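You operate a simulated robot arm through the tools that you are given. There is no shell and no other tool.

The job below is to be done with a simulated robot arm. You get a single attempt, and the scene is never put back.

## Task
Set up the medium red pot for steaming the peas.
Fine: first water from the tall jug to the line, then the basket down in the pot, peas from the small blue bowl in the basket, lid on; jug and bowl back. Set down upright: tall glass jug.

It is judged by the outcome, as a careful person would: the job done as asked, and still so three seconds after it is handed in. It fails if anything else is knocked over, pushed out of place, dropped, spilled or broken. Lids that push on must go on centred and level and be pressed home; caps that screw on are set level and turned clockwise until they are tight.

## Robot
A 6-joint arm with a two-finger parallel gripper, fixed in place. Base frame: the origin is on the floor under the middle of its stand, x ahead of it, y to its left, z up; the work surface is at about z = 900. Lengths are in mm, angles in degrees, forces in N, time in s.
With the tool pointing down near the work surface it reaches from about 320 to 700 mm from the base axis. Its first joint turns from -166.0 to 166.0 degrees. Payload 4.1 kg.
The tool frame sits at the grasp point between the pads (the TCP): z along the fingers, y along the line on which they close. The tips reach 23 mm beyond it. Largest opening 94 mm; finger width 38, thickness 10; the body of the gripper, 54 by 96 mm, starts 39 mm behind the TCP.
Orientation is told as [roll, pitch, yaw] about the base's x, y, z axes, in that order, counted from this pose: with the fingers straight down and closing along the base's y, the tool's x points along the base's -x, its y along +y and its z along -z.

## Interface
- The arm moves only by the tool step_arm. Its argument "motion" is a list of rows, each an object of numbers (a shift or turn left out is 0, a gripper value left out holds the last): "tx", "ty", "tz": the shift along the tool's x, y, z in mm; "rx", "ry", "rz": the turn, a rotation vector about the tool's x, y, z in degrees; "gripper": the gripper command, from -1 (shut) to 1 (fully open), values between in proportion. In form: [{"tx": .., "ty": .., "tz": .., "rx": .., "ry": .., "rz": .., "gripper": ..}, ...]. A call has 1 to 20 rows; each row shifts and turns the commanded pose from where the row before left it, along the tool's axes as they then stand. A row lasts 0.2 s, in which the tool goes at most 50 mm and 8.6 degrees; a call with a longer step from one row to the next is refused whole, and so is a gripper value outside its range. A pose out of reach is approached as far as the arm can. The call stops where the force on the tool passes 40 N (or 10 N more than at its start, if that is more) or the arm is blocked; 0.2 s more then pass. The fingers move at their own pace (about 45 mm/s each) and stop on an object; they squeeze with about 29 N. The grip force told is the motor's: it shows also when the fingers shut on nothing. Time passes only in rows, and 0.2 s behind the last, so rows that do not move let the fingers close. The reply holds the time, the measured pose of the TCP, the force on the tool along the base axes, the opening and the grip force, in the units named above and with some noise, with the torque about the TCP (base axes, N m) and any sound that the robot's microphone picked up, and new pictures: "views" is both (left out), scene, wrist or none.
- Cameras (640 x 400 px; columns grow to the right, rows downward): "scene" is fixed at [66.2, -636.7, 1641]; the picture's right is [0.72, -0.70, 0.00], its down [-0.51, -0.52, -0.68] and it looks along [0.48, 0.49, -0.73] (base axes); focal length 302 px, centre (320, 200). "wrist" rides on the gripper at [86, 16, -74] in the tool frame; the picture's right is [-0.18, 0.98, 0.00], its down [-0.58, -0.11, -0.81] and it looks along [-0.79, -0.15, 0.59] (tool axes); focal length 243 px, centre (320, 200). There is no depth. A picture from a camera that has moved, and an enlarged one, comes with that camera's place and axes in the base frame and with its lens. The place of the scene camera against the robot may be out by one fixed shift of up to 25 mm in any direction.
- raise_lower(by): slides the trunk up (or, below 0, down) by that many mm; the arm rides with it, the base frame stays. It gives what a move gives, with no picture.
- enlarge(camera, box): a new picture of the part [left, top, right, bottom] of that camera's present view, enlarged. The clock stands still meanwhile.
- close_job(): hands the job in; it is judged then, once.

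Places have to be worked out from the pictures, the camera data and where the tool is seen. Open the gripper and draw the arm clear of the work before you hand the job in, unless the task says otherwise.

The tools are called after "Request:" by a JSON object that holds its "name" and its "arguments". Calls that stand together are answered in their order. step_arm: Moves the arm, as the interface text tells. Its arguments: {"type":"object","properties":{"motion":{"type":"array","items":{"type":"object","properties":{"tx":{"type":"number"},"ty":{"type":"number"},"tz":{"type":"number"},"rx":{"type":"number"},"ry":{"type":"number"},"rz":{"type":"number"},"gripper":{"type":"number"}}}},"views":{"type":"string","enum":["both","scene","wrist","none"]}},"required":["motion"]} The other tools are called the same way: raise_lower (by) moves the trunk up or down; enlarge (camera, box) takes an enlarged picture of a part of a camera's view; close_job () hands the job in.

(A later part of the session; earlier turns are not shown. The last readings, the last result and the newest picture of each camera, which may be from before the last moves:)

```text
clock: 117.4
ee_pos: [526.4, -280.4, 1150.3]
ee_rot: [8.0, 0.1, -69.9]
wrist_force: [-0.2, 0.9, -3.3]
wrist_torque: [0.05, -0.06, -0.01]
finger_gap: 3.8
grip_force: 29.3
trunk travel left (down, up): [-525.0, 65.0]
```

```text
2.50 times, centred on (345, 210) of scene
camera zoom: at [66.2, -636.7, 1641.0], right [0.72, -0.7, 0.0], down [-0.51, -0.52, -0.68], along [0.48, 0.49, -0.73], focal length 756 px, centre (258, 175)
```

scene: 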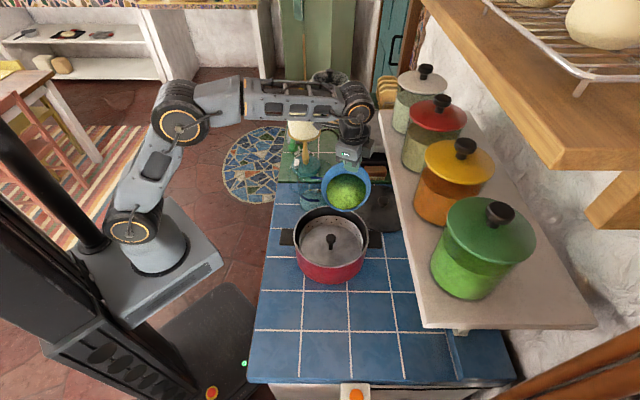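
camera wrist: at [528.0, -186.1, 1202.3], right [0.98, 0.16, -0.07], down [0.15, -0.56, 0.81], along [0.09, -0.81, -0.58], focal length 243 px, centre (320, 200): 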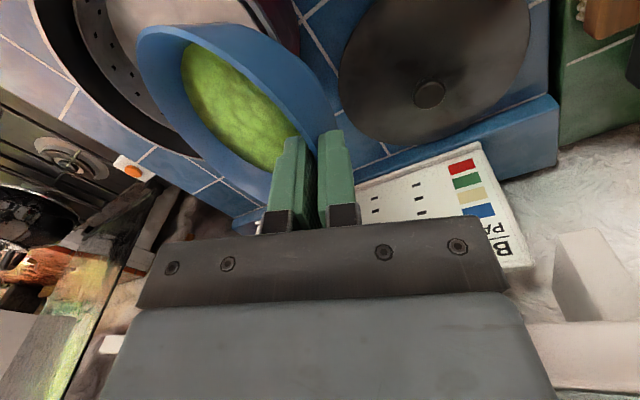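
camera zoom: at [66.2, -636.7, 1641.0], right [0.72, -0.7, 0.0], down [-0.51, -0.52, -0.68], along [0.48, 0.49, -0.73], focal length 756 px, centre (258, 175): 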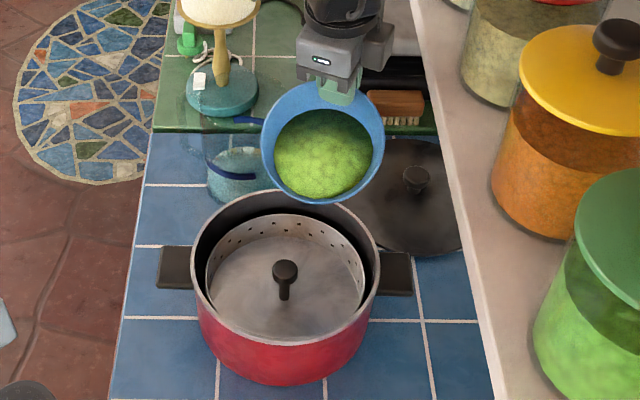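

Request:
{"name": "step_arm", "arguments": {"motion": [{"ty": -2.1, "tz": 14.8}, {"ty": -2.0, "tz": -3.74, "rx": -2}, {}, {"ty": -2.0, "tz": -3.74, "rx": -2}, {}, {"ty": -2.0, "tz": -3.74, "rx": -2}, {}, {}], "views": "scene"}}

Request:
{"name": "enlarge", "arguments": {"camera": "scene", "box": [270, 130, 420, 290]}}

```text
clock: 119.2
ee_pos: [517.6, -281.5, 1146.2]
ee_rot: [14.0, 0.0, -69.9]
wrist_force: [0.3, 0.1, -3.1]
wrist_torque: [0.03, -0.05, 0.01]
finger_gap: 3.9
grip_force: 29.1
trunk travel left (down, up): [-525.0, 65.0]
```

scene: 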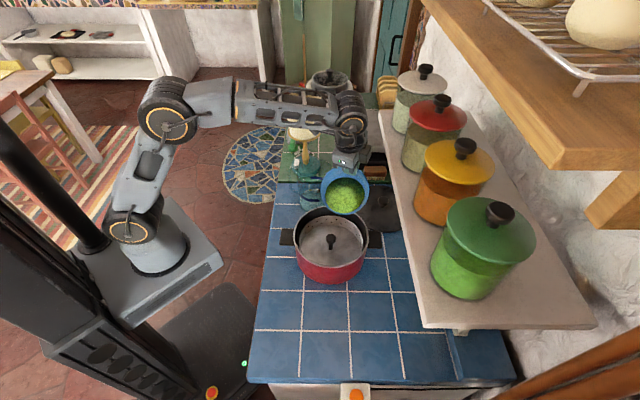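

```text
2.50 times, centred on (345, 210) of scene
camera zoom: at [66.2, -636.7, 1641.0], right [0.72, -0.7, 0.0], down [-0.51, -0.52, -0.68], along [0.48, 0.49, -0.73], focal length 756 px, centre (258, 175)
```

zoom: 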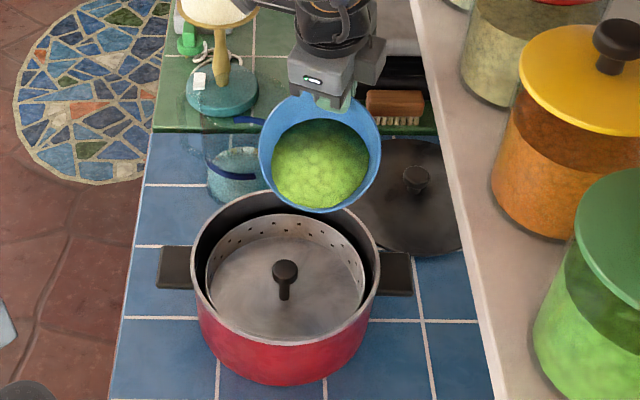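

Request:
{"name": "step_arm", "arguments": {"motion": [{"ty": -2.0, "tz": -3.74, "rx": -2}, {}, {"ty": -2.0, "tz": -3.74, "rx": -2}, {}, {"ty": -2.0, "tz": -3.74, "rx": -2}, {}, {"ty": -2.0, "tz": -3.74, "rx": -2}, {}, {}], "views": "scene"}}

Request:
{"name": "enlarge", "arguments": {"camera": "scene", "box": [270, 130, 420, 290]}}

```text
clock: 121.2
ee_pos: [506.4, -285.8, 1156.8]
ee_rot: [22.0, 0.0, -70.0]
wrist_force: [-0.3, 0.0, -2.5]
wrist_torque: [0.02, -0.04, 0.01]
finger_gap: 3.7
grip_force: 28.6
trunk travel left (down, up): [-525.0, 65.0]
```

scene: 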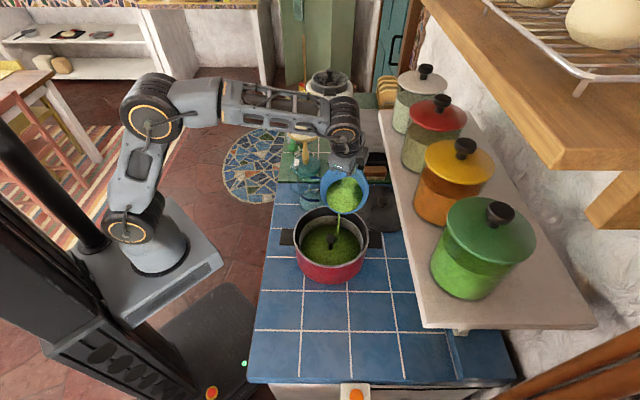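

```text
2.50 times, centred on (345, 210) of scene
camera zoom: at [66.2, -636.7, 1641.0], right [0.72, -0.7, 0.0], down [-0.51, -0.52, -0.68], along [0.48, 0.49, -0.73], focal length 756 px, centre (258, 175)
```

zoom: 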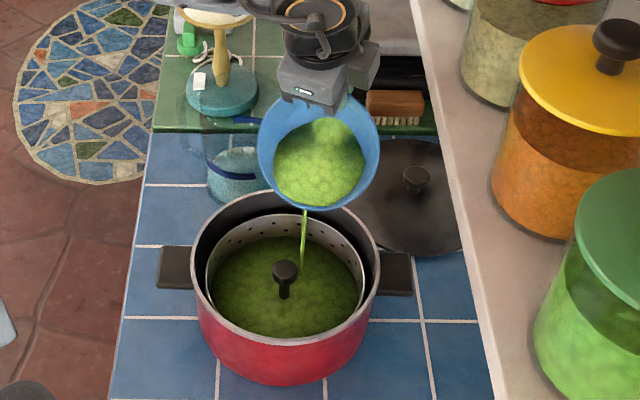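

The peas are streaming neatly into the basket. I continue tilting gradually.

Request:
{"name": "step_arm", "arguments": {"motion": [{}, {}, {"ty": -2.0, "tz": -3.74, "rx": -2}, {}, {"ty": -2.0, "tz": -3.74, "rx": -2}, {}, {"ty": -2.0, "tz": -3.74, "rx": -2}, {}, {"ty": -2.0, "tz": -3.74, "rx": -2}, {}, {"ty": -2.0, "tz": -3.74, "rx": -2}, {}, {}], "views": "scene"}}

Request:
{"name": "enlarge", "arguments": {"camera": "scene", "box": [270, 130, 420, 290]}}

```text
clock: 124.0
ee_pos: [490.8, -290.7, 1169.8]
ee_rot: [32.0, 0.0, -70.0]
wrist_force: [-0.4, 0.0, -2.1]
wrist_torque: [0.0, -0.01, -0.02]
finger_gap: 3.8
grip_force: 29.1
trunk travel left (down, up): [-525.0, 65.0]
```

scene: 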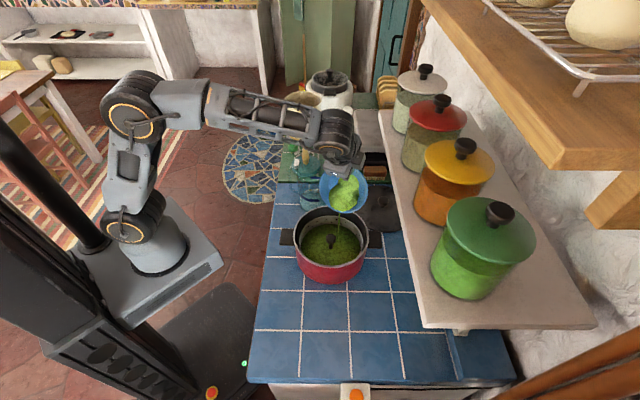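

```text
2.50 times, centred on (345, 210) of scene
camera zoom: at [66.2, -636.7, 1641.0], right [0.72, -0.7, 0.0], down [-0.51, -0.52, -0.68], along [0.48, 0.49, -0.73], focal length 756 px, centre (258, 175)
```

zoom: 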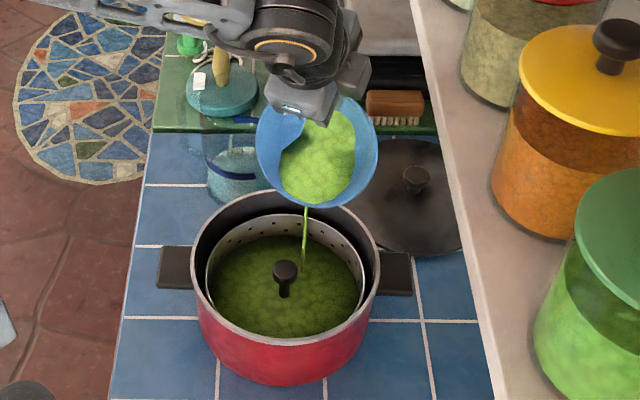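

Request:
{"name": "step_arm", "arguments": {"motion": [{"ty": -2.0, "tz": -3.74, "rx": -2}, {}, {"ty": -2.0, "tz": -3.74, "rx": -2}, {}, {"ty": -2.0, "tz": -3.74, "rx": -2}, {}, {"ty": -2.0, "tz": -3.74, "rx": -2}, {}, {"ty": -2.0, "tz": -3.74, "rx": -2}, {}, {"ty": -2.0, "tz": -3.74, "rx": -2}, {}, {"ty": -2.0, "tz": -3.74, "rx": -2}, {}, {"ty": -2.0, "tz": -3.74, "rx": -2}, {}], "views": "scene"}}

Request:
{"name": "enlarge", "arguments": {"camera": "scene", "box": [270, 130, 420, 290]}}

```text
clock: 127.4
ee_pos: [460.4, -300.7, 1183.2]
ee_rot: [48.1, 0.0, -69.9]
wrist_force: [0.1, 0.0, -1.8]
wrist_torque: [0.01, 0.04, 0.01]
finger_gap: 3.7
grip_force: 28.9
trunk travel left (down, up): [-525.0, 65.0]
```

scene: 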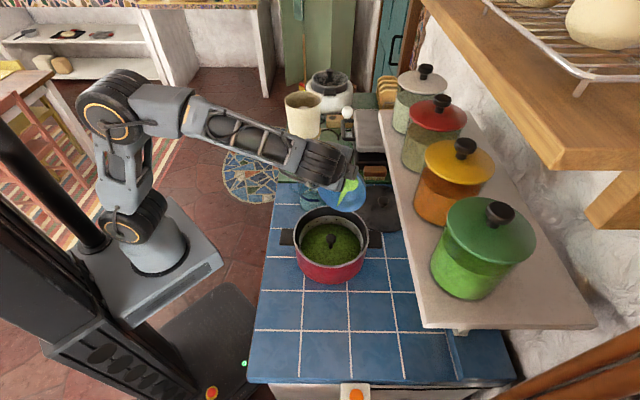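

```text
2.50 times, centred on (345, 210) of scene
camera zoom: at [66.2, -636.7, 1641.0], right [0.72, -0.7, 0.0], down [-0.51, -0.52, -0.68], along [0.48, 0.49, -0.73], focal length 756 px, centre (258, 175)
```

zoom: 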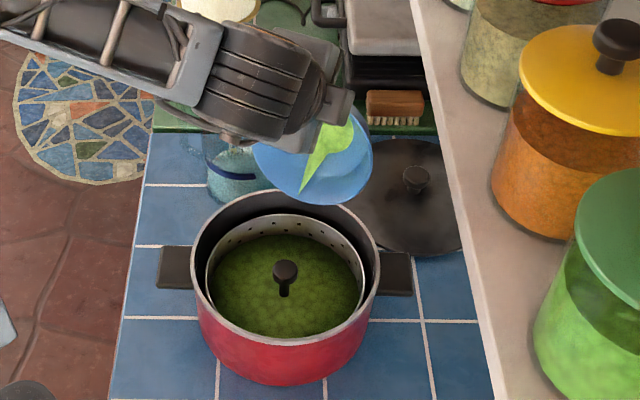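

Request:
{"name": "step_arm", "arguments": {"motion": [{"ty": -2.0, "tz": -3.74, "rx": -2}, {}, {"ty": -2.0, "tz": -3.74, "rx": -2}, {}, {"ty": -2.0, "tz": -3.74, "rx": -2}, {}, {"ty": -2.0, "tz": -3.74, "rx": -2}, {}, {"ty": -2.0, "tz": -3.74, "rx": -2}, {}, {"ty": -2.0, "tz": -3.74, "rx": -2}, {}, {"ty": -2.0, "tz": -3.74, "rx": -2}, {}, {"ty": -2.0, "tz": -3.74, "rx": -2}, {}], "views": "both"}}

Request:
{"name": "enlarge", "arguments": {"camera": "scene", "box": [270, 130, 420, 290]}}

```text
clock: 130.8
ee_pos: [430.6, -313.1, 1186.8]
ee_rot: [64.1, 0.0, -69.9]
wrist_force: [-0.2, 0.4, -1.9]
wrist_torque: [-0.01, 0.08, 0.01]
finger_gap: 3.4
grip_force: 29.0
trunk travel left (down, up): [-525.0, 65.0]
camera wrist: at [344.5, -253.3, 1234.5], right [0.47, -0.03, 0.88], down [-0.53, -0.81, 0.26], along [0.71, -0.58, -0.39], focal length 243 px, centre (320, 200)
```

scene: 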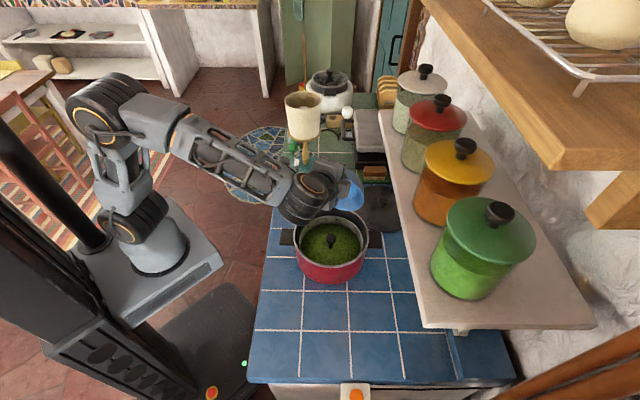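
wrist: 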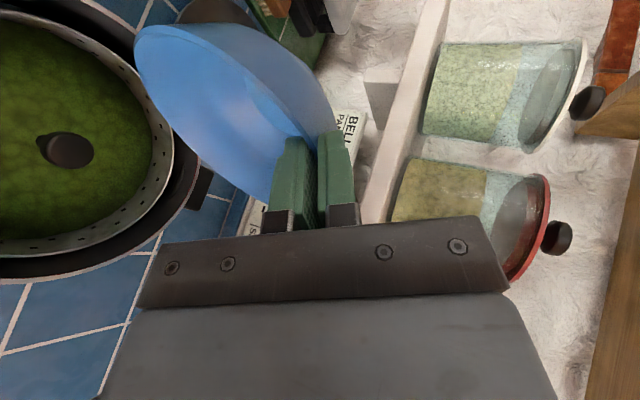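

```text
2.50 times, centred on (345, 210) of scene
camera zoom: at [66.2, -636.7, 1641.0], right [0.72, -0.7, 0.0], down [-0.51, -0.52, -0.68], along [0.48, 0.49, -0.73], focal length 756 px, centre (258, 175)
```

zoom: 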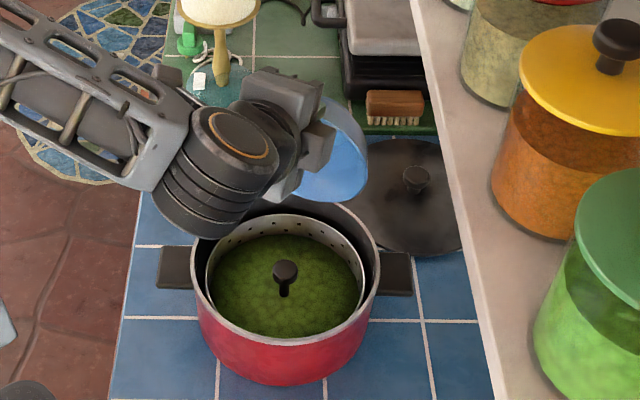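

Request:
{"name": "enlarge", "arguments": {"camera": "wrist", "box": [100, 0, 360, 220]}}

```text
1.82 times, centred on (230, 110) of wrist
camera zoom: at [344.5, -253.3, 1234.5], right [0.47, -0.03, 0.88], down [-0.53, -0.81, 0.26], along [0.71, -0.58, -0.39], focal length 441 px, centre (484, 364)
```

zoom: 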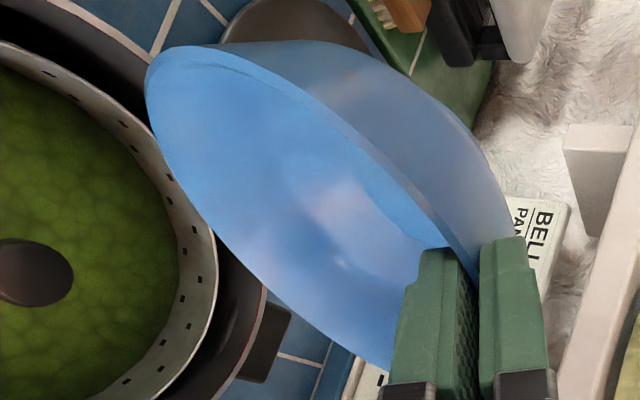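

The bowl is empty and all the peas are in the basket. I raise it, tilt back upright about the lip, and head back along the same path.

Request:
{"name": "step_arm", "arguments": {"motion": [{"ty": 27, "tz": -13}, {"ty": 27, "tz": -13}, {"ty": 6.66, "tz": 15.59, "rx": 8}, {"ty": 6.66, "tz": 15.59, "rx": 8}, {"ty": 6.66, "tz": 15.59, "rx": 8}, {"ty": 6.66, "tz": 15.59, "rx": 8}, {"ty": 6.66, "tz": 15.59, "rx": 8}, {"ty": 6.66, "tz": 15.59, "rx": 8}, {"ty": 6.66, "tz": 15.59, "rx": 8}, {"ty": 6.66, "tz": 15.59, "rx": 8}, {"ty": 6.66, "tz": 15.59, "rx": 8}, {"ty": 6.66, "tz": 15.59, "rx": 8}, {"ty": 6.66, "tz": 15.59, "rx": 8}, {"ty": 3.6, "tz": 7.68, "rx": 4}, {}], "views": "both"}}

```text
clock: 134.0
ee_pos: [547.5, -270.0, 1121.8]
ee_rot: [-28.1, 0.0, -69.9]
wrist_force: [-0.3, 0.4, -1.3]
wrist_torque: [0.05, -0.12, -0.02]
finger_gap: 3.4
grip_force: 29.4
trunk travel left (down, up): [-525.0, 65.0]
camera wrist: at [564.1, -171.8, 1182.4], right [0.88, 0.12, -0.46], down [0.47, -0.45, 0.76], along [-0.11, -0.88, -0.45], focal length 243 px, centre (320, 200)
```

scene: 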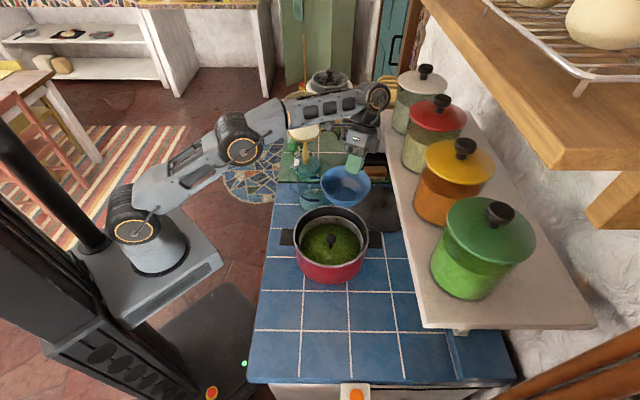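
wrist: 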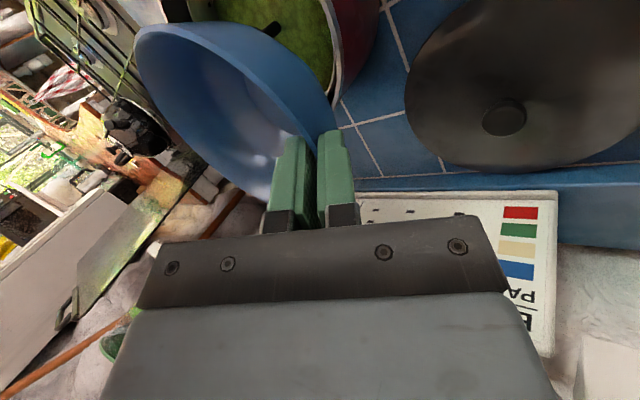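

Request:
{"name": "step_arm", "arguments": {"motion": [{"ry": -3.52, "rz": -6.62}, {"ry": -3.52, "rz": -6.62}, {"ry": -3.52, "rz": -6.62}, {"ry": -3.52, "rz": -6.62}, {"ry": -3.52, "rz": -6.62}, {"ry": -3.52, "rz": -6.62}, {"tx": 20, "ty": -12, "tz": 6.4}, {"tx": 33, "ty": -19.7, "tz": 10.4}, {"tx": 33, "ty": -19.7, "tz": 10.4}, {"tx": 33, "ty": -19.7, "tz": 10.4}, {"tx": 33, "ty": -19.7, "tz": 10.4}, {"tx": 33, "ty": -19.7, "tz": 10.4}, {"tx": 33, "ty": -19.7, "tz": 10.4}, {"tx": 33, "ty": -19.7, "tz": 10.4}, {}], "views": "both"}}

```text
clock: 137.2
ee_pos: [249.0, -318.3, 1124.9]
ee_rot: [-28.0, 0.0, -24.9]
wrist_force: [-0.2, -0.2, -1.0]
wrist_torque: [0.12, -0.05, -0.01]
finger_gap: 3.5
grip_force: 29.1
trunk travel left (down, up): [-525.0, 65.0]
camera wrist: at [191.3, -236.5, 1182.5], right [0.53, 0.71, -0.46], down [0.65, 0.01, 0.76], along [0.55, -0.7, -0.45], focal length 243 px, centre (320, 200)
```

scene: 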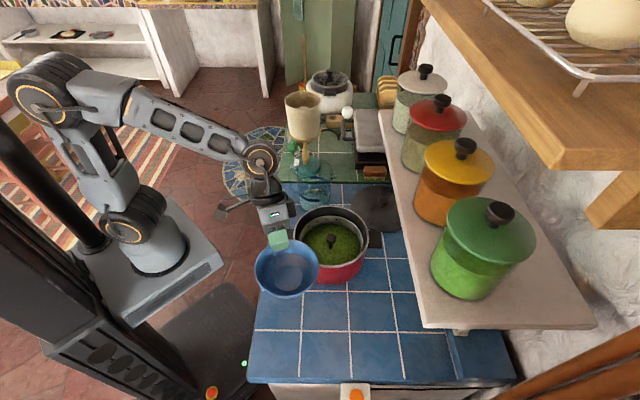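
wrist: 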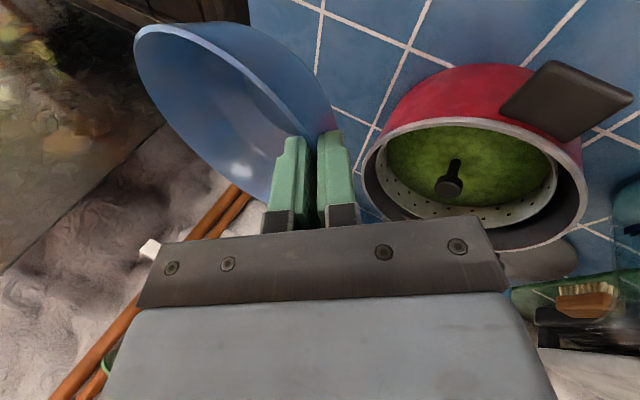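

The bowl is above its original spot. I lower it, with a small correction for the earlier shift, and then go slowly to contact.

Request:
{"name": "step_arm", "arguments": {"motion": [{"tx": -0.2, "ty": 8, "tz": 16}, {"tx": -0.2, "ty": 12, "tz": 25}, {"tx": -0.2, "ty": 12, "tz": 25}, {"tx": -0.2, "ty": 12, "tz": 25}, {"tx": -0.2, "ty": 12, "tz": 25}, {"tx": -0.2, "ty": 9, "tz": 18.9}, {"tx": -0.1, "ty": 4.5, "tz": 8}, {}], "views": "both"}}

Request:
{"name": "enlarge", "arguments": {"camera": "scene", "box": [240, 200, 360, 340]}}

```text
clock: 139.0
ee_pos: [248.3, -323.4, 964.8]
ee_rot: [-28.0, 0.1, -24.9]
wrist_force: [-0.5, 0.9, 2.9]
wrist_torque: [-0.2, 0.12, -0.08]
finger_gap: 3.5
grip_force: 29.5
trunk travel left (down, up): [-525.0, 65.0]
camera wrist: at [190.3, -243.2, 1023.6], right [0.53, 0.71, -0.46], down [0.65, 0.01, 0.76], along [0.55, -0.71, -0.45], focal length 243 px, centre (320, 200)
```

scene: 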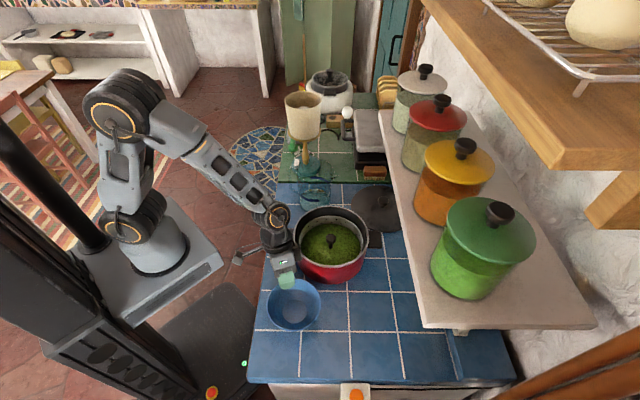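
wrist: 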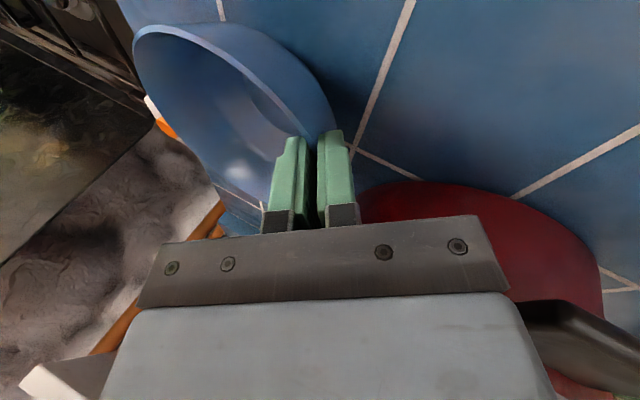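

```text
2.86 times, centred on (300, 270) of scene
camera zoom: at [66.2, -636.7, 1641.0], right [0.72, -0.7, 0.0], down [-0.51, -0.52, -0.68], along [0.48, 0.49, -0.73], focal length 864 px, centre (377, 0)
```

zoom: 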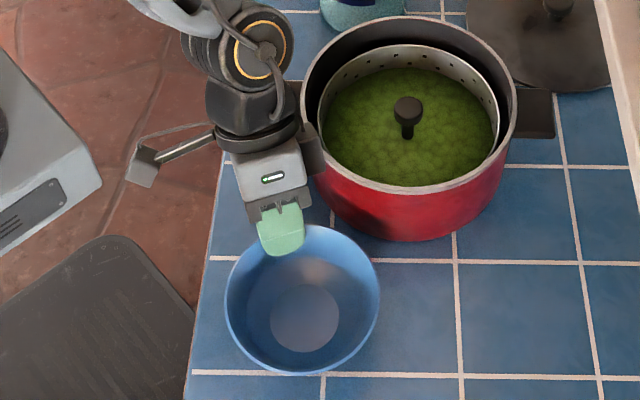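

The bowl has touched down exactly on its original outline. I settle it 1.5 mm more, open the fingers, and withdraw along the wall direction.

Request:
{"name": "step_arm", "arguments": {"motion": [{"ty": 0.7, "tz": 1.3}, {}, {"gripper": -0.7}, {"gripper": -0.5}, {"gripper": -0.3}, {}, {}], "views": "both"}}

Request:
{"name": "enlarge", "arguments": {"camera": "scene", "box": [240, 200, 360, 340]}}

Request:
{"name": "enlarge", "arguments": {"camera": "wrist", "box": [200, 40, 440, 240]}}

```text
clock: 140.6
ee_pos: [248.3, -324.6, 963.4]
ee_rot: [-27.9, 0.0, -25.0]
wrist_force: [0.6, 1.3, 0.7]
wrist_torque: [0.0, 0.02, 0.01]
finger_gap: 32.8
grip_force: 0.1
trunk travel left (down, up): [-525.0, 65.0]
camera wrist: at [190.2, -242.8, 1022.1], right [0.53, 0.71, -0.46], down [0.65, 0.01, 0.76], along [0.55, -0.71, -0.45], focal length 243 px, centre (320, 200)
```

scene: 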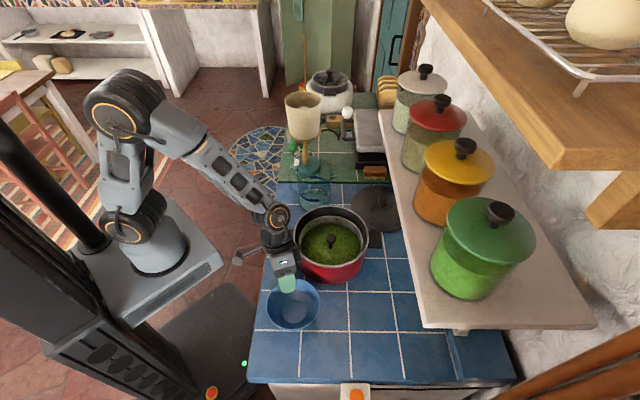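
wrist: 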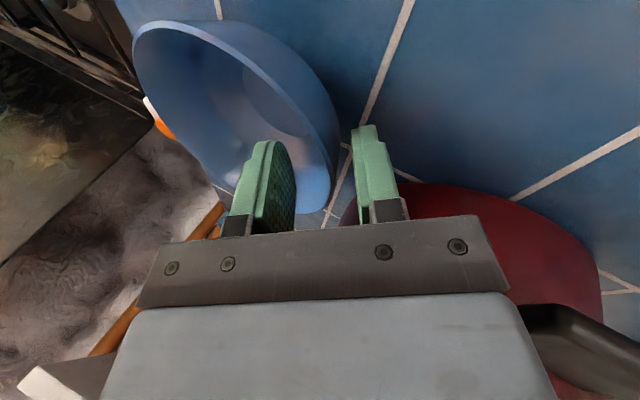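

```text
2.86 times, centred on (300, 270) of scene
camera zoom: at [66.2, -636.7, 1641.0], right [0.72, -0.7, 0.0], down [-0.51, -0.52, -0.68], along [0.48, 0.49, -0.73], focal length 864 px, centre (377, 0)
```

zoom: 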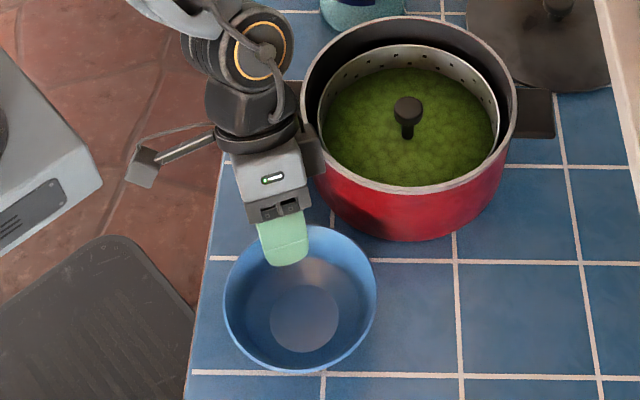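

```text
2.00 times, centred on (320, 140) of wrist
camera zoom: at [190.2, -242.8, 1022.1], right [0.53, 0.71, -0.46], down [0.65, 0.01, 0.76], along [0.55, -0.71, -0.45], focal length 485 px, centre (320, 320)
```

zoom: 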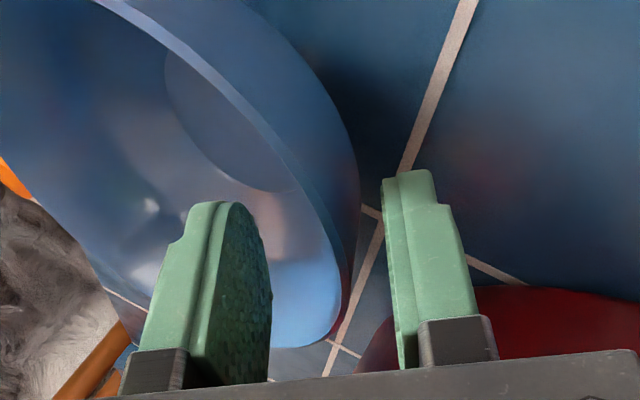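

The bowl is released within about 2 mm of where it was. I retreat and go look at the lid near the shelf edge.

Request:
{"name": "step_arm", "arguments": {"motion": [{"tz": -20}, {"tz": -30}, {"tz": -30}, {"rx": -7, "tz": -20}, {"rx": -7, "tz": -20}, {"rx": -7, "tz": -20}, {"rx": -7, "tz": -20}, {"rz": -6}, {"rz": -6}, {"rz": -6}, {"tx": -42.2, "ty": 7.7}, {"tx": -42.2, "ty": 7.7}, {"tx": -42.2, "ty": 7.7}, {"tx": -42.2, "ty": 7.7}, {"tx": -42.2, "ty": 7.7}, {"tx": -42.2, "ty": 7.7}, {"ry": 4.5}, {"ry": 4.5}], "views": "both"}}

Request:
{"name": "enlarge", "arguments": {"camera": "wrist", "box": [180, 0, 460, 200]}}

Request:
{"name": "enlarge", "arguments": {"camera": "scene", "box": [330, 160, 440, 250]}}

```text
clock: 144.4
ee_pos: [529.9, -252.8, 1110.7]
ee_rot: [0.0, 9.1, -7.0]
wrist_force: [0.5, -0.6, -0.1]
wrist_torque: [0.02, -0.03, 0.0]
finger_gap: 32.9
grip_force: 0.0
trunk travel left (down, up): [-525.0, 65.0]
camera wrist: at [459.1, -228.5, 1197.7], right [0.3, 0.95, -0.03], down [0.68, -0.19, 0.7], along [0.67, -0.23, -0.71], focal length 243 px, centre (320, 200)
```

scene: 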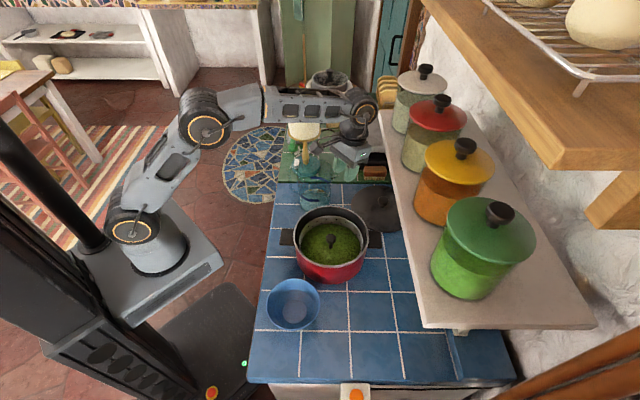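
wrist: 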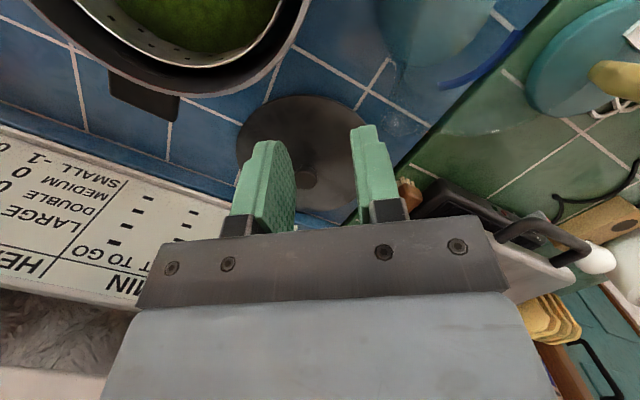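

```text
2.00 times, centred on (320, 100) of wrist
camera zoom: at [459.1, -228.5, 1197.7], right [0.3, 0.95, -0.03], down [0.68, -0.19, 0.7], along [0.67, -0.23, -0.71], focal length 485 px, centre (320, 400)
```

zoom: 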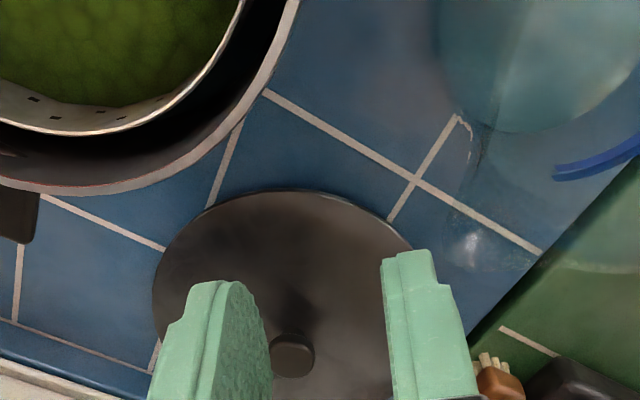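

```text
4.44 times, centred on (385, 205) of scene
camera zoom: at [66.2, -636.7, 1641.0], right [0.72, -0.7, 0.0], down [-0.51, -0.52, -0.68], along [0.48, 0.49, -0.73], focal length 1344 px, centre (31, 178)
```

zoom: 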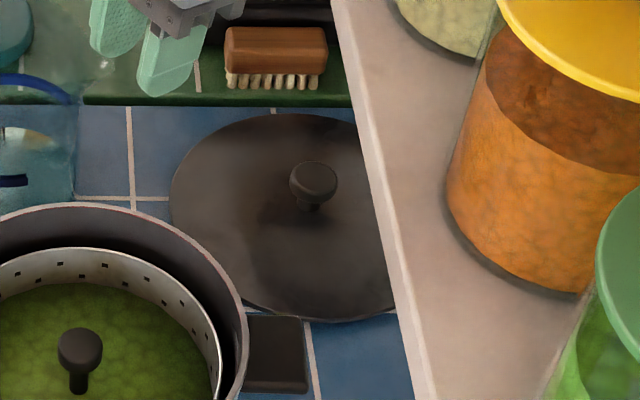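

The lid's knob triangulates to about (654,-316,942), lid radius about 99. That is beyond the straight-down reach, so I'll grasp it with the tool tilted 30° outward, which also keeps the wrist clear of the shelf. I move to the pre-grasp pose.

Request:
{"name": "step_arm", "arguments": {"motion": [{"ry": -4.55, "gripper": 0.45}, {"ry": -4.55}, {"rz": 6.33}, {"rz": 6.33}, {"rz": 6.34}, {"ry": -7.5}, {"ry": -7.5}, {"ry": -7.5}, {"ry": -7.5}, {"tx": -12.2, "ty": -0.8, "tz": 41.7}, {"tx": -12.2, "ty": -0.8, "tz": 41.7}, {"tx": -12.1, "ty": -0.9, "tz": 41.6}], "views": "both"}}

Request:
{"name": "enlarge", "arguments": {"camera": "wrist", "box": [180, 0, 460, 200]}}

Request:
{"name": "enlarge", "arguments": {"camera": "scene", "box": [330, 140, 440, 250]}}

```text
clock: 147.0
ee_pos: [615.5, -296.4, 1018.3]
ee_rot: [0.1, -30.2, -25.9]
wrist_force: [0.1, 0.0, 0.4]
wrist_torque: [0.0, 0.0, 0.04]
finger_gap: 68.1
grip_force: 0.1
trunk travel left (down, up): [-525.0, 65.0]
camera wrist: at [521.7, -232.8, 1039.8], right [0.57, 0.81, 0.09], down [0.04, -0.14, 0.99], along [0.82, -0.56, -0.11], focal length 243 px, centre (320, 200)
```

scene: 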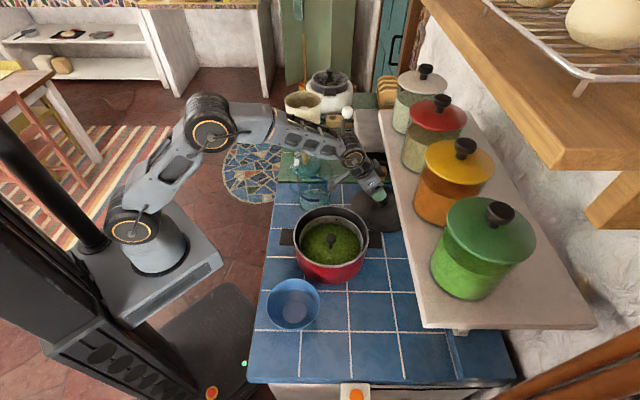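
wrist: 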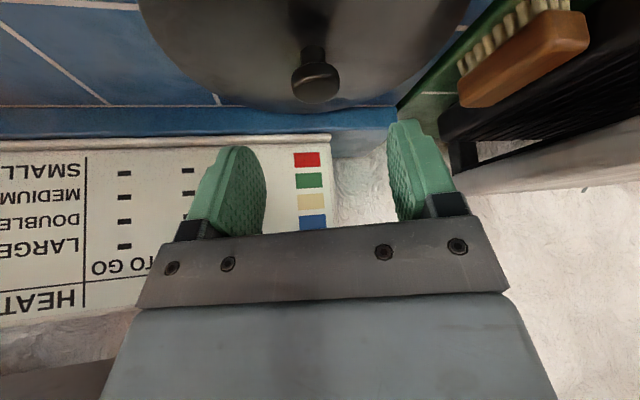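

```text
2.00 times, centred on (320, 100) of wrist
camera zoom: at [521.7, -232.8, 1039.8], right [0.57, 0.81, 0.09], down [0.04, -0.14, 0.99], along [0.82, -0.56, -0.11], focal length 485 px, centre (320, 400)
```

zoom: 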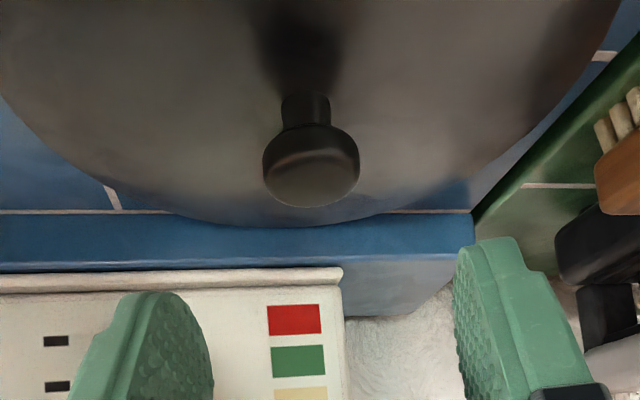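

```text
3.64 times, centred on (385, 195) of scene
camera zoom: at [66.2, -636.7, 1641.0], right [0.72, -0.7, 0.0], down [-0.51, -0.52, -0.68], along [0.48, 0.49, -0.73], focal length 1100 px, centre (84, 218)
```

zoom: 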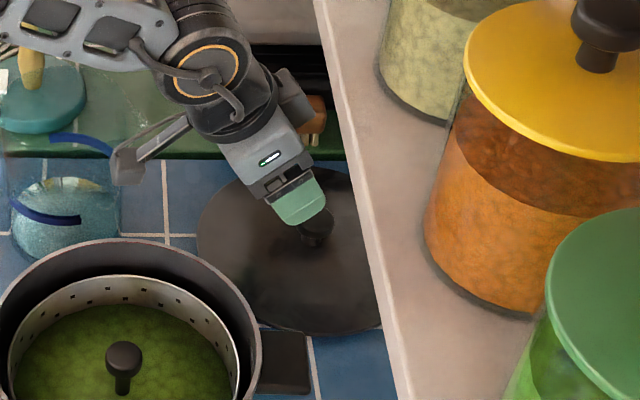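

The knob lies on the tool axis, 3 mm to the left. I correct and advance to it.

Request:
{"name": "step_arm", "arguments": {"motion": [{"ty": -1.5, "tz": 28}, {"ty": -1.5, "tz": 28}, {"tz": 20}, {"tz": 10}, {}], "views": "both"}}

Request:
{"name": "enlarge", "arguments": {"camera": "wrist", "box": [200, 60, 440, 240]}}

Request:
{"name": "enlarge", "arguments": {"camera": "scene", "box": [330, 140, 440, 250]}}

```text
clock: 148.2
ee_pos: [651.6, -318.5, 944.6]
ee_rot: [0.0, -30.0, -26.0]
wrist_force: [0.3, 0.0, 0.4]
wrist_torque: [0.05, 0.04, 0.01]
finger_gap: 68.3
grip_force: 0.1
trunk travel left (down, up): [-525.0, 65.0]
camera wrist: at [557.6, -254.6, 966.6], right [0.57, 0.81, 0.09], down [0.04, -0.14, 0.99], along [0.82, -0.56, -0.11], focal length 243 px, centre (320, 200)
```

scene: 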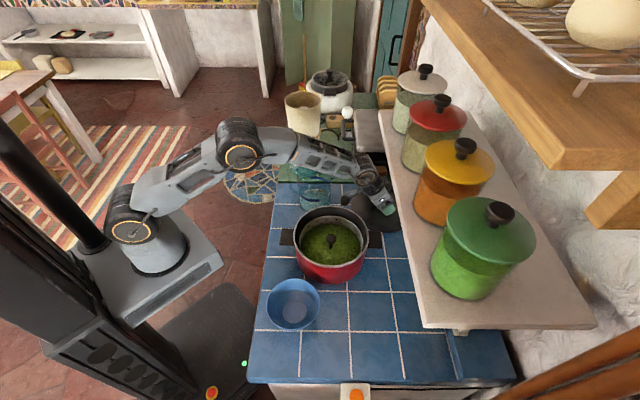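
wrist: 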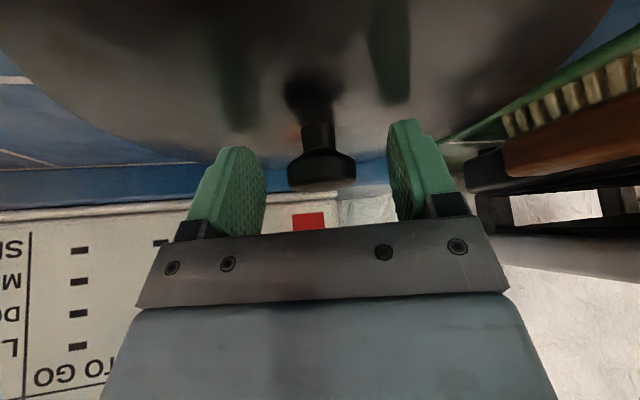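

```text
2.22 times, centred on (320, 150) of wrist
camera zoom: at [557.6, -254.6, 966.6], right [0.57, 0.81, 0.09], down [0.04, -0.14, 0.99], along [0.82, -0.56, -0.11], focal length 539 px, centre (320, 311)
```

zoom: 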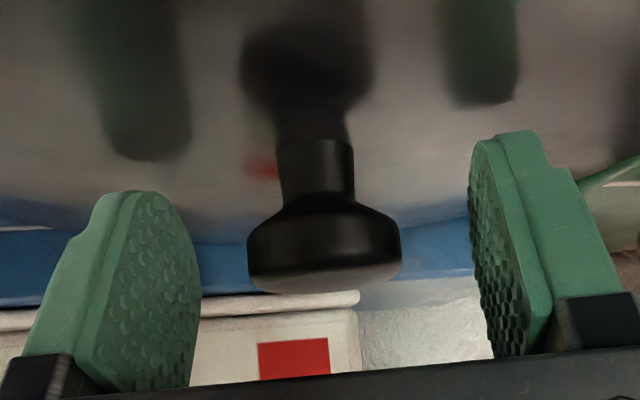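

```text
3.64 times, centred on (385, 195) of scene
camera zoom: at [66.2, -636.7, 1641.0], right [0.72, -0.7, 0.0], down [-0.51, -0.52, -0.68], along [0.48, 0.49, -0.73], focal length 1100 px, centre (84, 218)
```

zoom: 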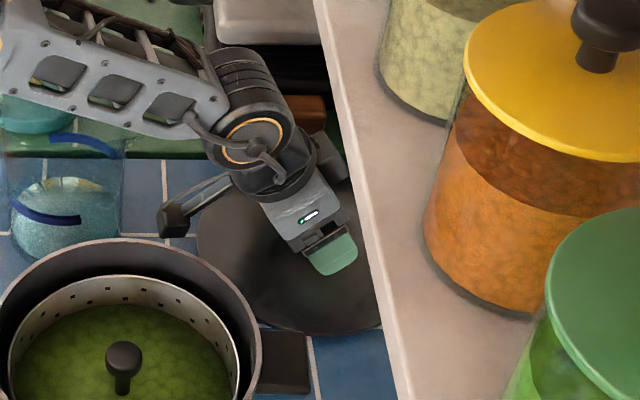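

The knob head is centred laterally and about 5 mm lower than the TCP. I drop 4 mm and close.

Request:
{"name": "step_arm", "arguments": {"motion": [{"tx": 2, "tz": 3.5}, {"gripper": -1}, {"gripper": -1}, {"gripper": -1}, {"gripper": -1}, {"gripper": -1}], "views": "wrist"}}

Request:
{"name": "enlarge", "arguments": {"camera": "wrist", "box": [200, 60, 440, 240]}}

```text
clock: 149.6
ee_pos: [650.1, -318.8, 943.1]
ee_rot: [0.0, -30.3, -26.0]
wrist_force: [2.8, 0.8, 13.8]
wrist_torque: [0.04, 0.0, -0.13]
finger_gap: 33.0
grip_force: 28.9
trunk travel left (down, up): [-525.0, 65.0]
camera wrist: at [557.5, -254.6, 964.3], right [0.57, 0.81, 0.09], down [0.04, -0.14, 0.99], along [0.82, -0.56, -0.11], focal length 243 px, centre (320, 200)
```

wrist: 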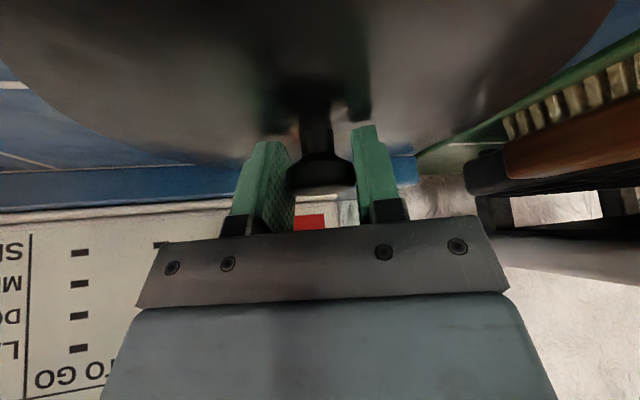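

```text
2.22 times, centred on (320, 150) of wrist
camera zoom: at [557.5, -254.6, 964.3], right [0.57, 0.81, 0.09], down [0.04, -0.14, 0.99], along [0.82, -0.56, -0.11], focal length 539 px, centre (320, 311)
```

zoom: 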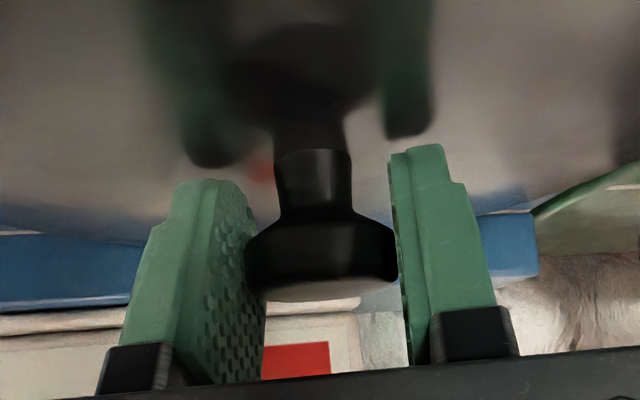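

The knob is gripped (33 mm), with the fingertips just touching the lid top. I lift straight up slowly and check that the lid comes level.

Request:
{"name": "step_arm", "arguments": {"motion": [{"tx": -1.5, "tz": -2.6}, {"tx": -2.5, "tz": -4.33}, {"tx": -5, "tz": -8.66}, {"tx": -5, "tz": -8.66}, {"tx": -5, "tz": -8.66}, {}], "views": "both"}}

Request:
{"name": "enlarge", "arguments": {"camera": "scene", "box": [320, 140, 430, 250]}}

Request:
{"name": "enlarge", "arguments": {"camera": "wrist", "box": [120, 0, 520, 240]}}

```text
clock: 151.0
ee_pos: [651.1, -318.0, 979.2]
ee_rot: [0.0, -30.1, -26.0]
wrist_force: [0.7, -0.4, -1.7]
wrist_torque: [0.03, 0.02, 0.01]
finger_gap: 32.9
grip_force: 28.9
trunk travel left (down, up): [-525.0, 65.0]
camera wrist: at [557.0, -254.4, 1001.4], right [0.57, 0.81, 0.09], down [0.04, -0.14, 0.99], along [0.82, -0.56, -0.11], focal length 243 px, centre (320, 200)
```

scene: 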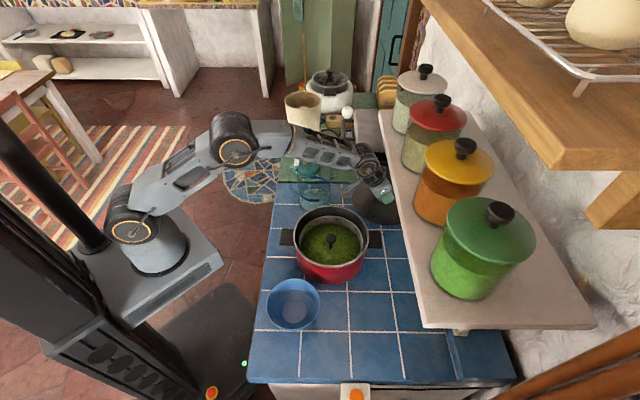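
wrist: 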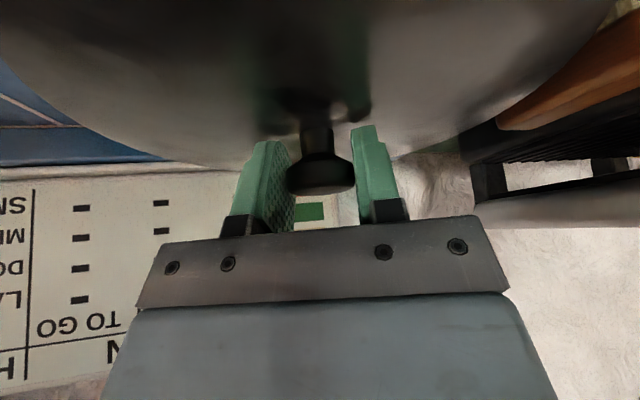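

```text
3.64 times, centred on (375, 195) of scene
camera zoom: at [66.2, -636.7, 1641.0], right [0.72, -0.7, 0.0], down [-0.51, -0.52, -0.68], along [0.48, 0.49, -0.73], focal length 1100 px, centre (120, 218)
```

zoom: 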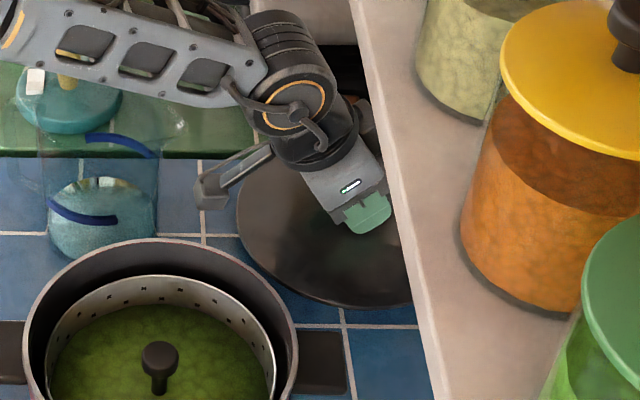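

```text
1.60 times, centred on (320, 120) of wrist
camera zoom: at [557.0, -254.4, 1001.4], right [0.57, 0.81, 0.09], down [0.04, -0.14, 0.99], along [0.82, -0.56, -0.11], focal length 388 px, centre (320, 328)
```

zoom: 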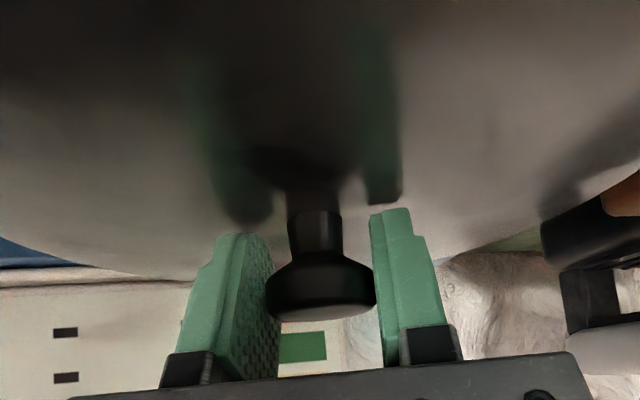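

The lid hangs level. I shift it 30 mm away from the shelf edge at low height, then raise it above the jug and pot height.

Request:
{"name": "step_arm", "arguments": {"motion": [{"tx": 6, "ty": 2.7, "tz": -3.5}, {"tx": 12.1, "ty": 5.4, "tz": -7}, {"tx": 6, "ty": 2.7, "tz": -3.5}, {"tx": -5, "tz": -8.7}, {"tx": -10.35, "tz": -17.9}, {"tx": -10.35, "tz": -17.9}, {"tx": -10.35, "tz": -17.9}, {"tx": -10.35, "tz": -17.9}, {"tx": -10.35, "tz": -17.9}, {"tx": -10.35, "tz": -17.9}, {"tx": -5, "tz": -8.7}, {}], "views": "both"}}

Request:
{"name": "enlarge", "arguments": {"camera": "scene", "box": [300, 110, 430, 250]}}

```text
clock: 153.1
ee_pos: [626.5, -293.8, 1083.3]
ee_rot: [0.1, -28.1, -26.0]
wrist_force: [-2.7, 0.9, -7.1]
wrist_torque: [-0.16, -0.16, 0.01]
finger_gap: 33.2
grip_force: 28.7
trunk travel left (down, up): [-525.0, 65.0]
stopped in row 10: the force on the tool passed its limit at 54 N (the readings are from after the stop); the commanded pose is now the measured one
camera wrist: at [533.7, -231.2, 1108.3], right [0.58, 0.81, 0.09], down [0.07, -0.16, 0.98], along [0.81, -0.56, -0.15], focal length 243 px, centre (320, 200)
```

scene: 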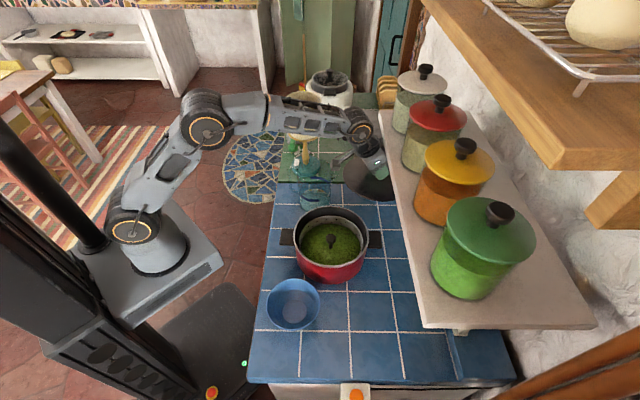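
wrist: 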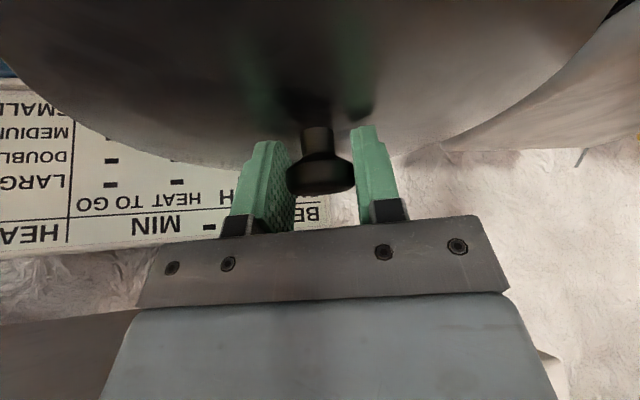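

```text
2.86 times, centred on (365, 180) of scene
camera zoom: at [66.2, -636.7, 1641.0], right [0.72, -0.7, 0.0], down [-0.51, -0.52, -0.68], along [0.48, 0.49, -0.73], focal length 864 px, centre (191, 257)
```

zoom: 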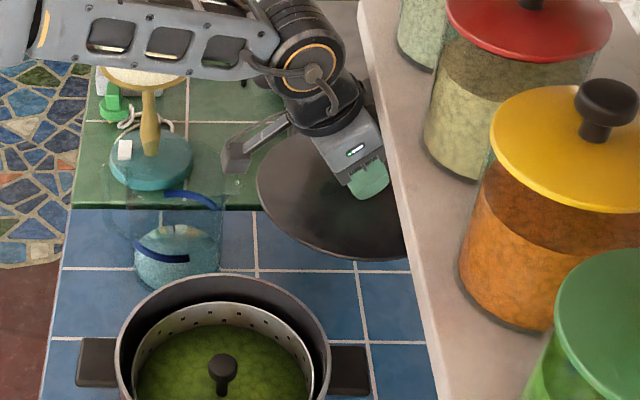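

The tool hit something at 54 N and stopped, probably the gripper's front corner against the shelf edge. I look closely before moving further.

Request:
{"name": "enlarge", "arguments": {"camera": "scene", "box": [330, 120, 420, 210]}}

Request:
{"name": "enlarge", "arguments": {"camera": "wrist", "box": [0, 0, 640, 400]}}

Request:
{"name": "enlarge", "arguments": {"camera": "scene", "box": [380, 60, 600, 340]}}

```text
4.44 times, centred on (375, 165) of scene
camera zoom: at [66.2, -636.7, 1641.0], right [0.72, -0.7, 0.0], down [-0.51, -0.52, -0.68], along [0.48, 0.49, -0.73], focal length 1344 px, centre (76, 356)
```

zoom: 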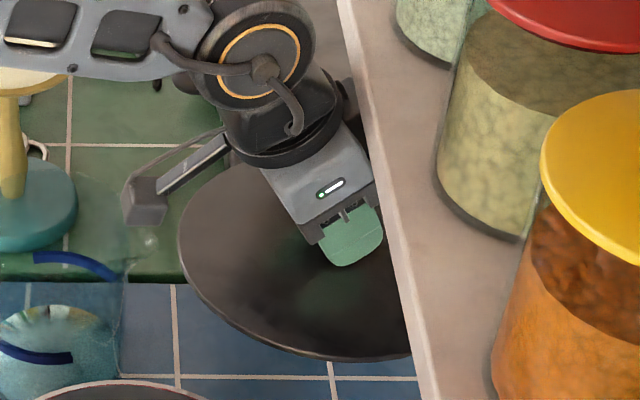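

```text
1.00 times, centred on (320, 200) of wrist (not enlarged: the box is as wide or as high as the picture)
camera zoom: at [533.7, -231.2, 1108.3], right [0.58, 0.81, 0.09], down [0.07, -0.16, 0.98], along [0.81, -0.56, -0.15], focal length 243 px, centre (320, 200)
```

zoom: 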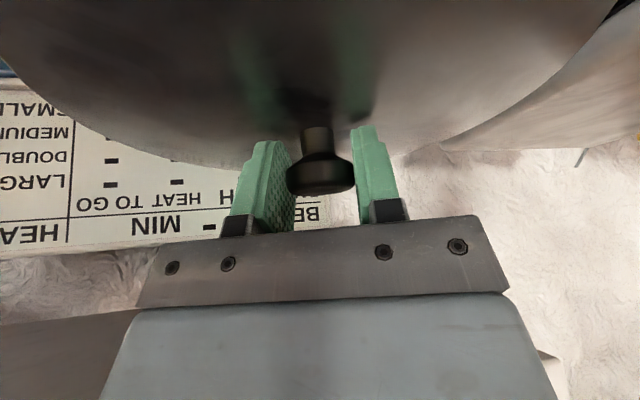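

```text
1.43 times, centred on (490, 200) of scene
camera zoom: at [66.2, -636.7, 1641.0], right [0.72, -0.7, 0.0], down [-0.51, -0.52, -0.68], along [0.48, 0.49, -0.73], focal length 432 px, centre (77, 200)
```

zoom: 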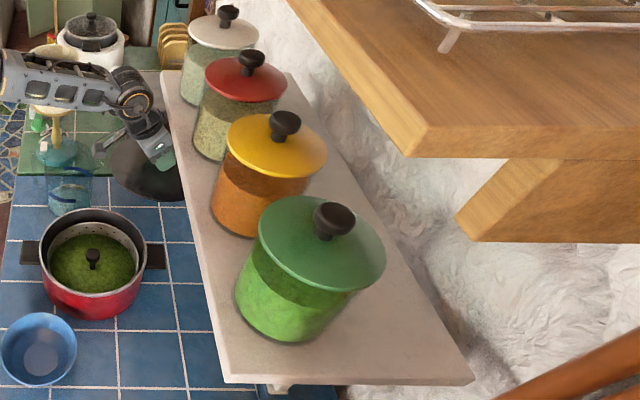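

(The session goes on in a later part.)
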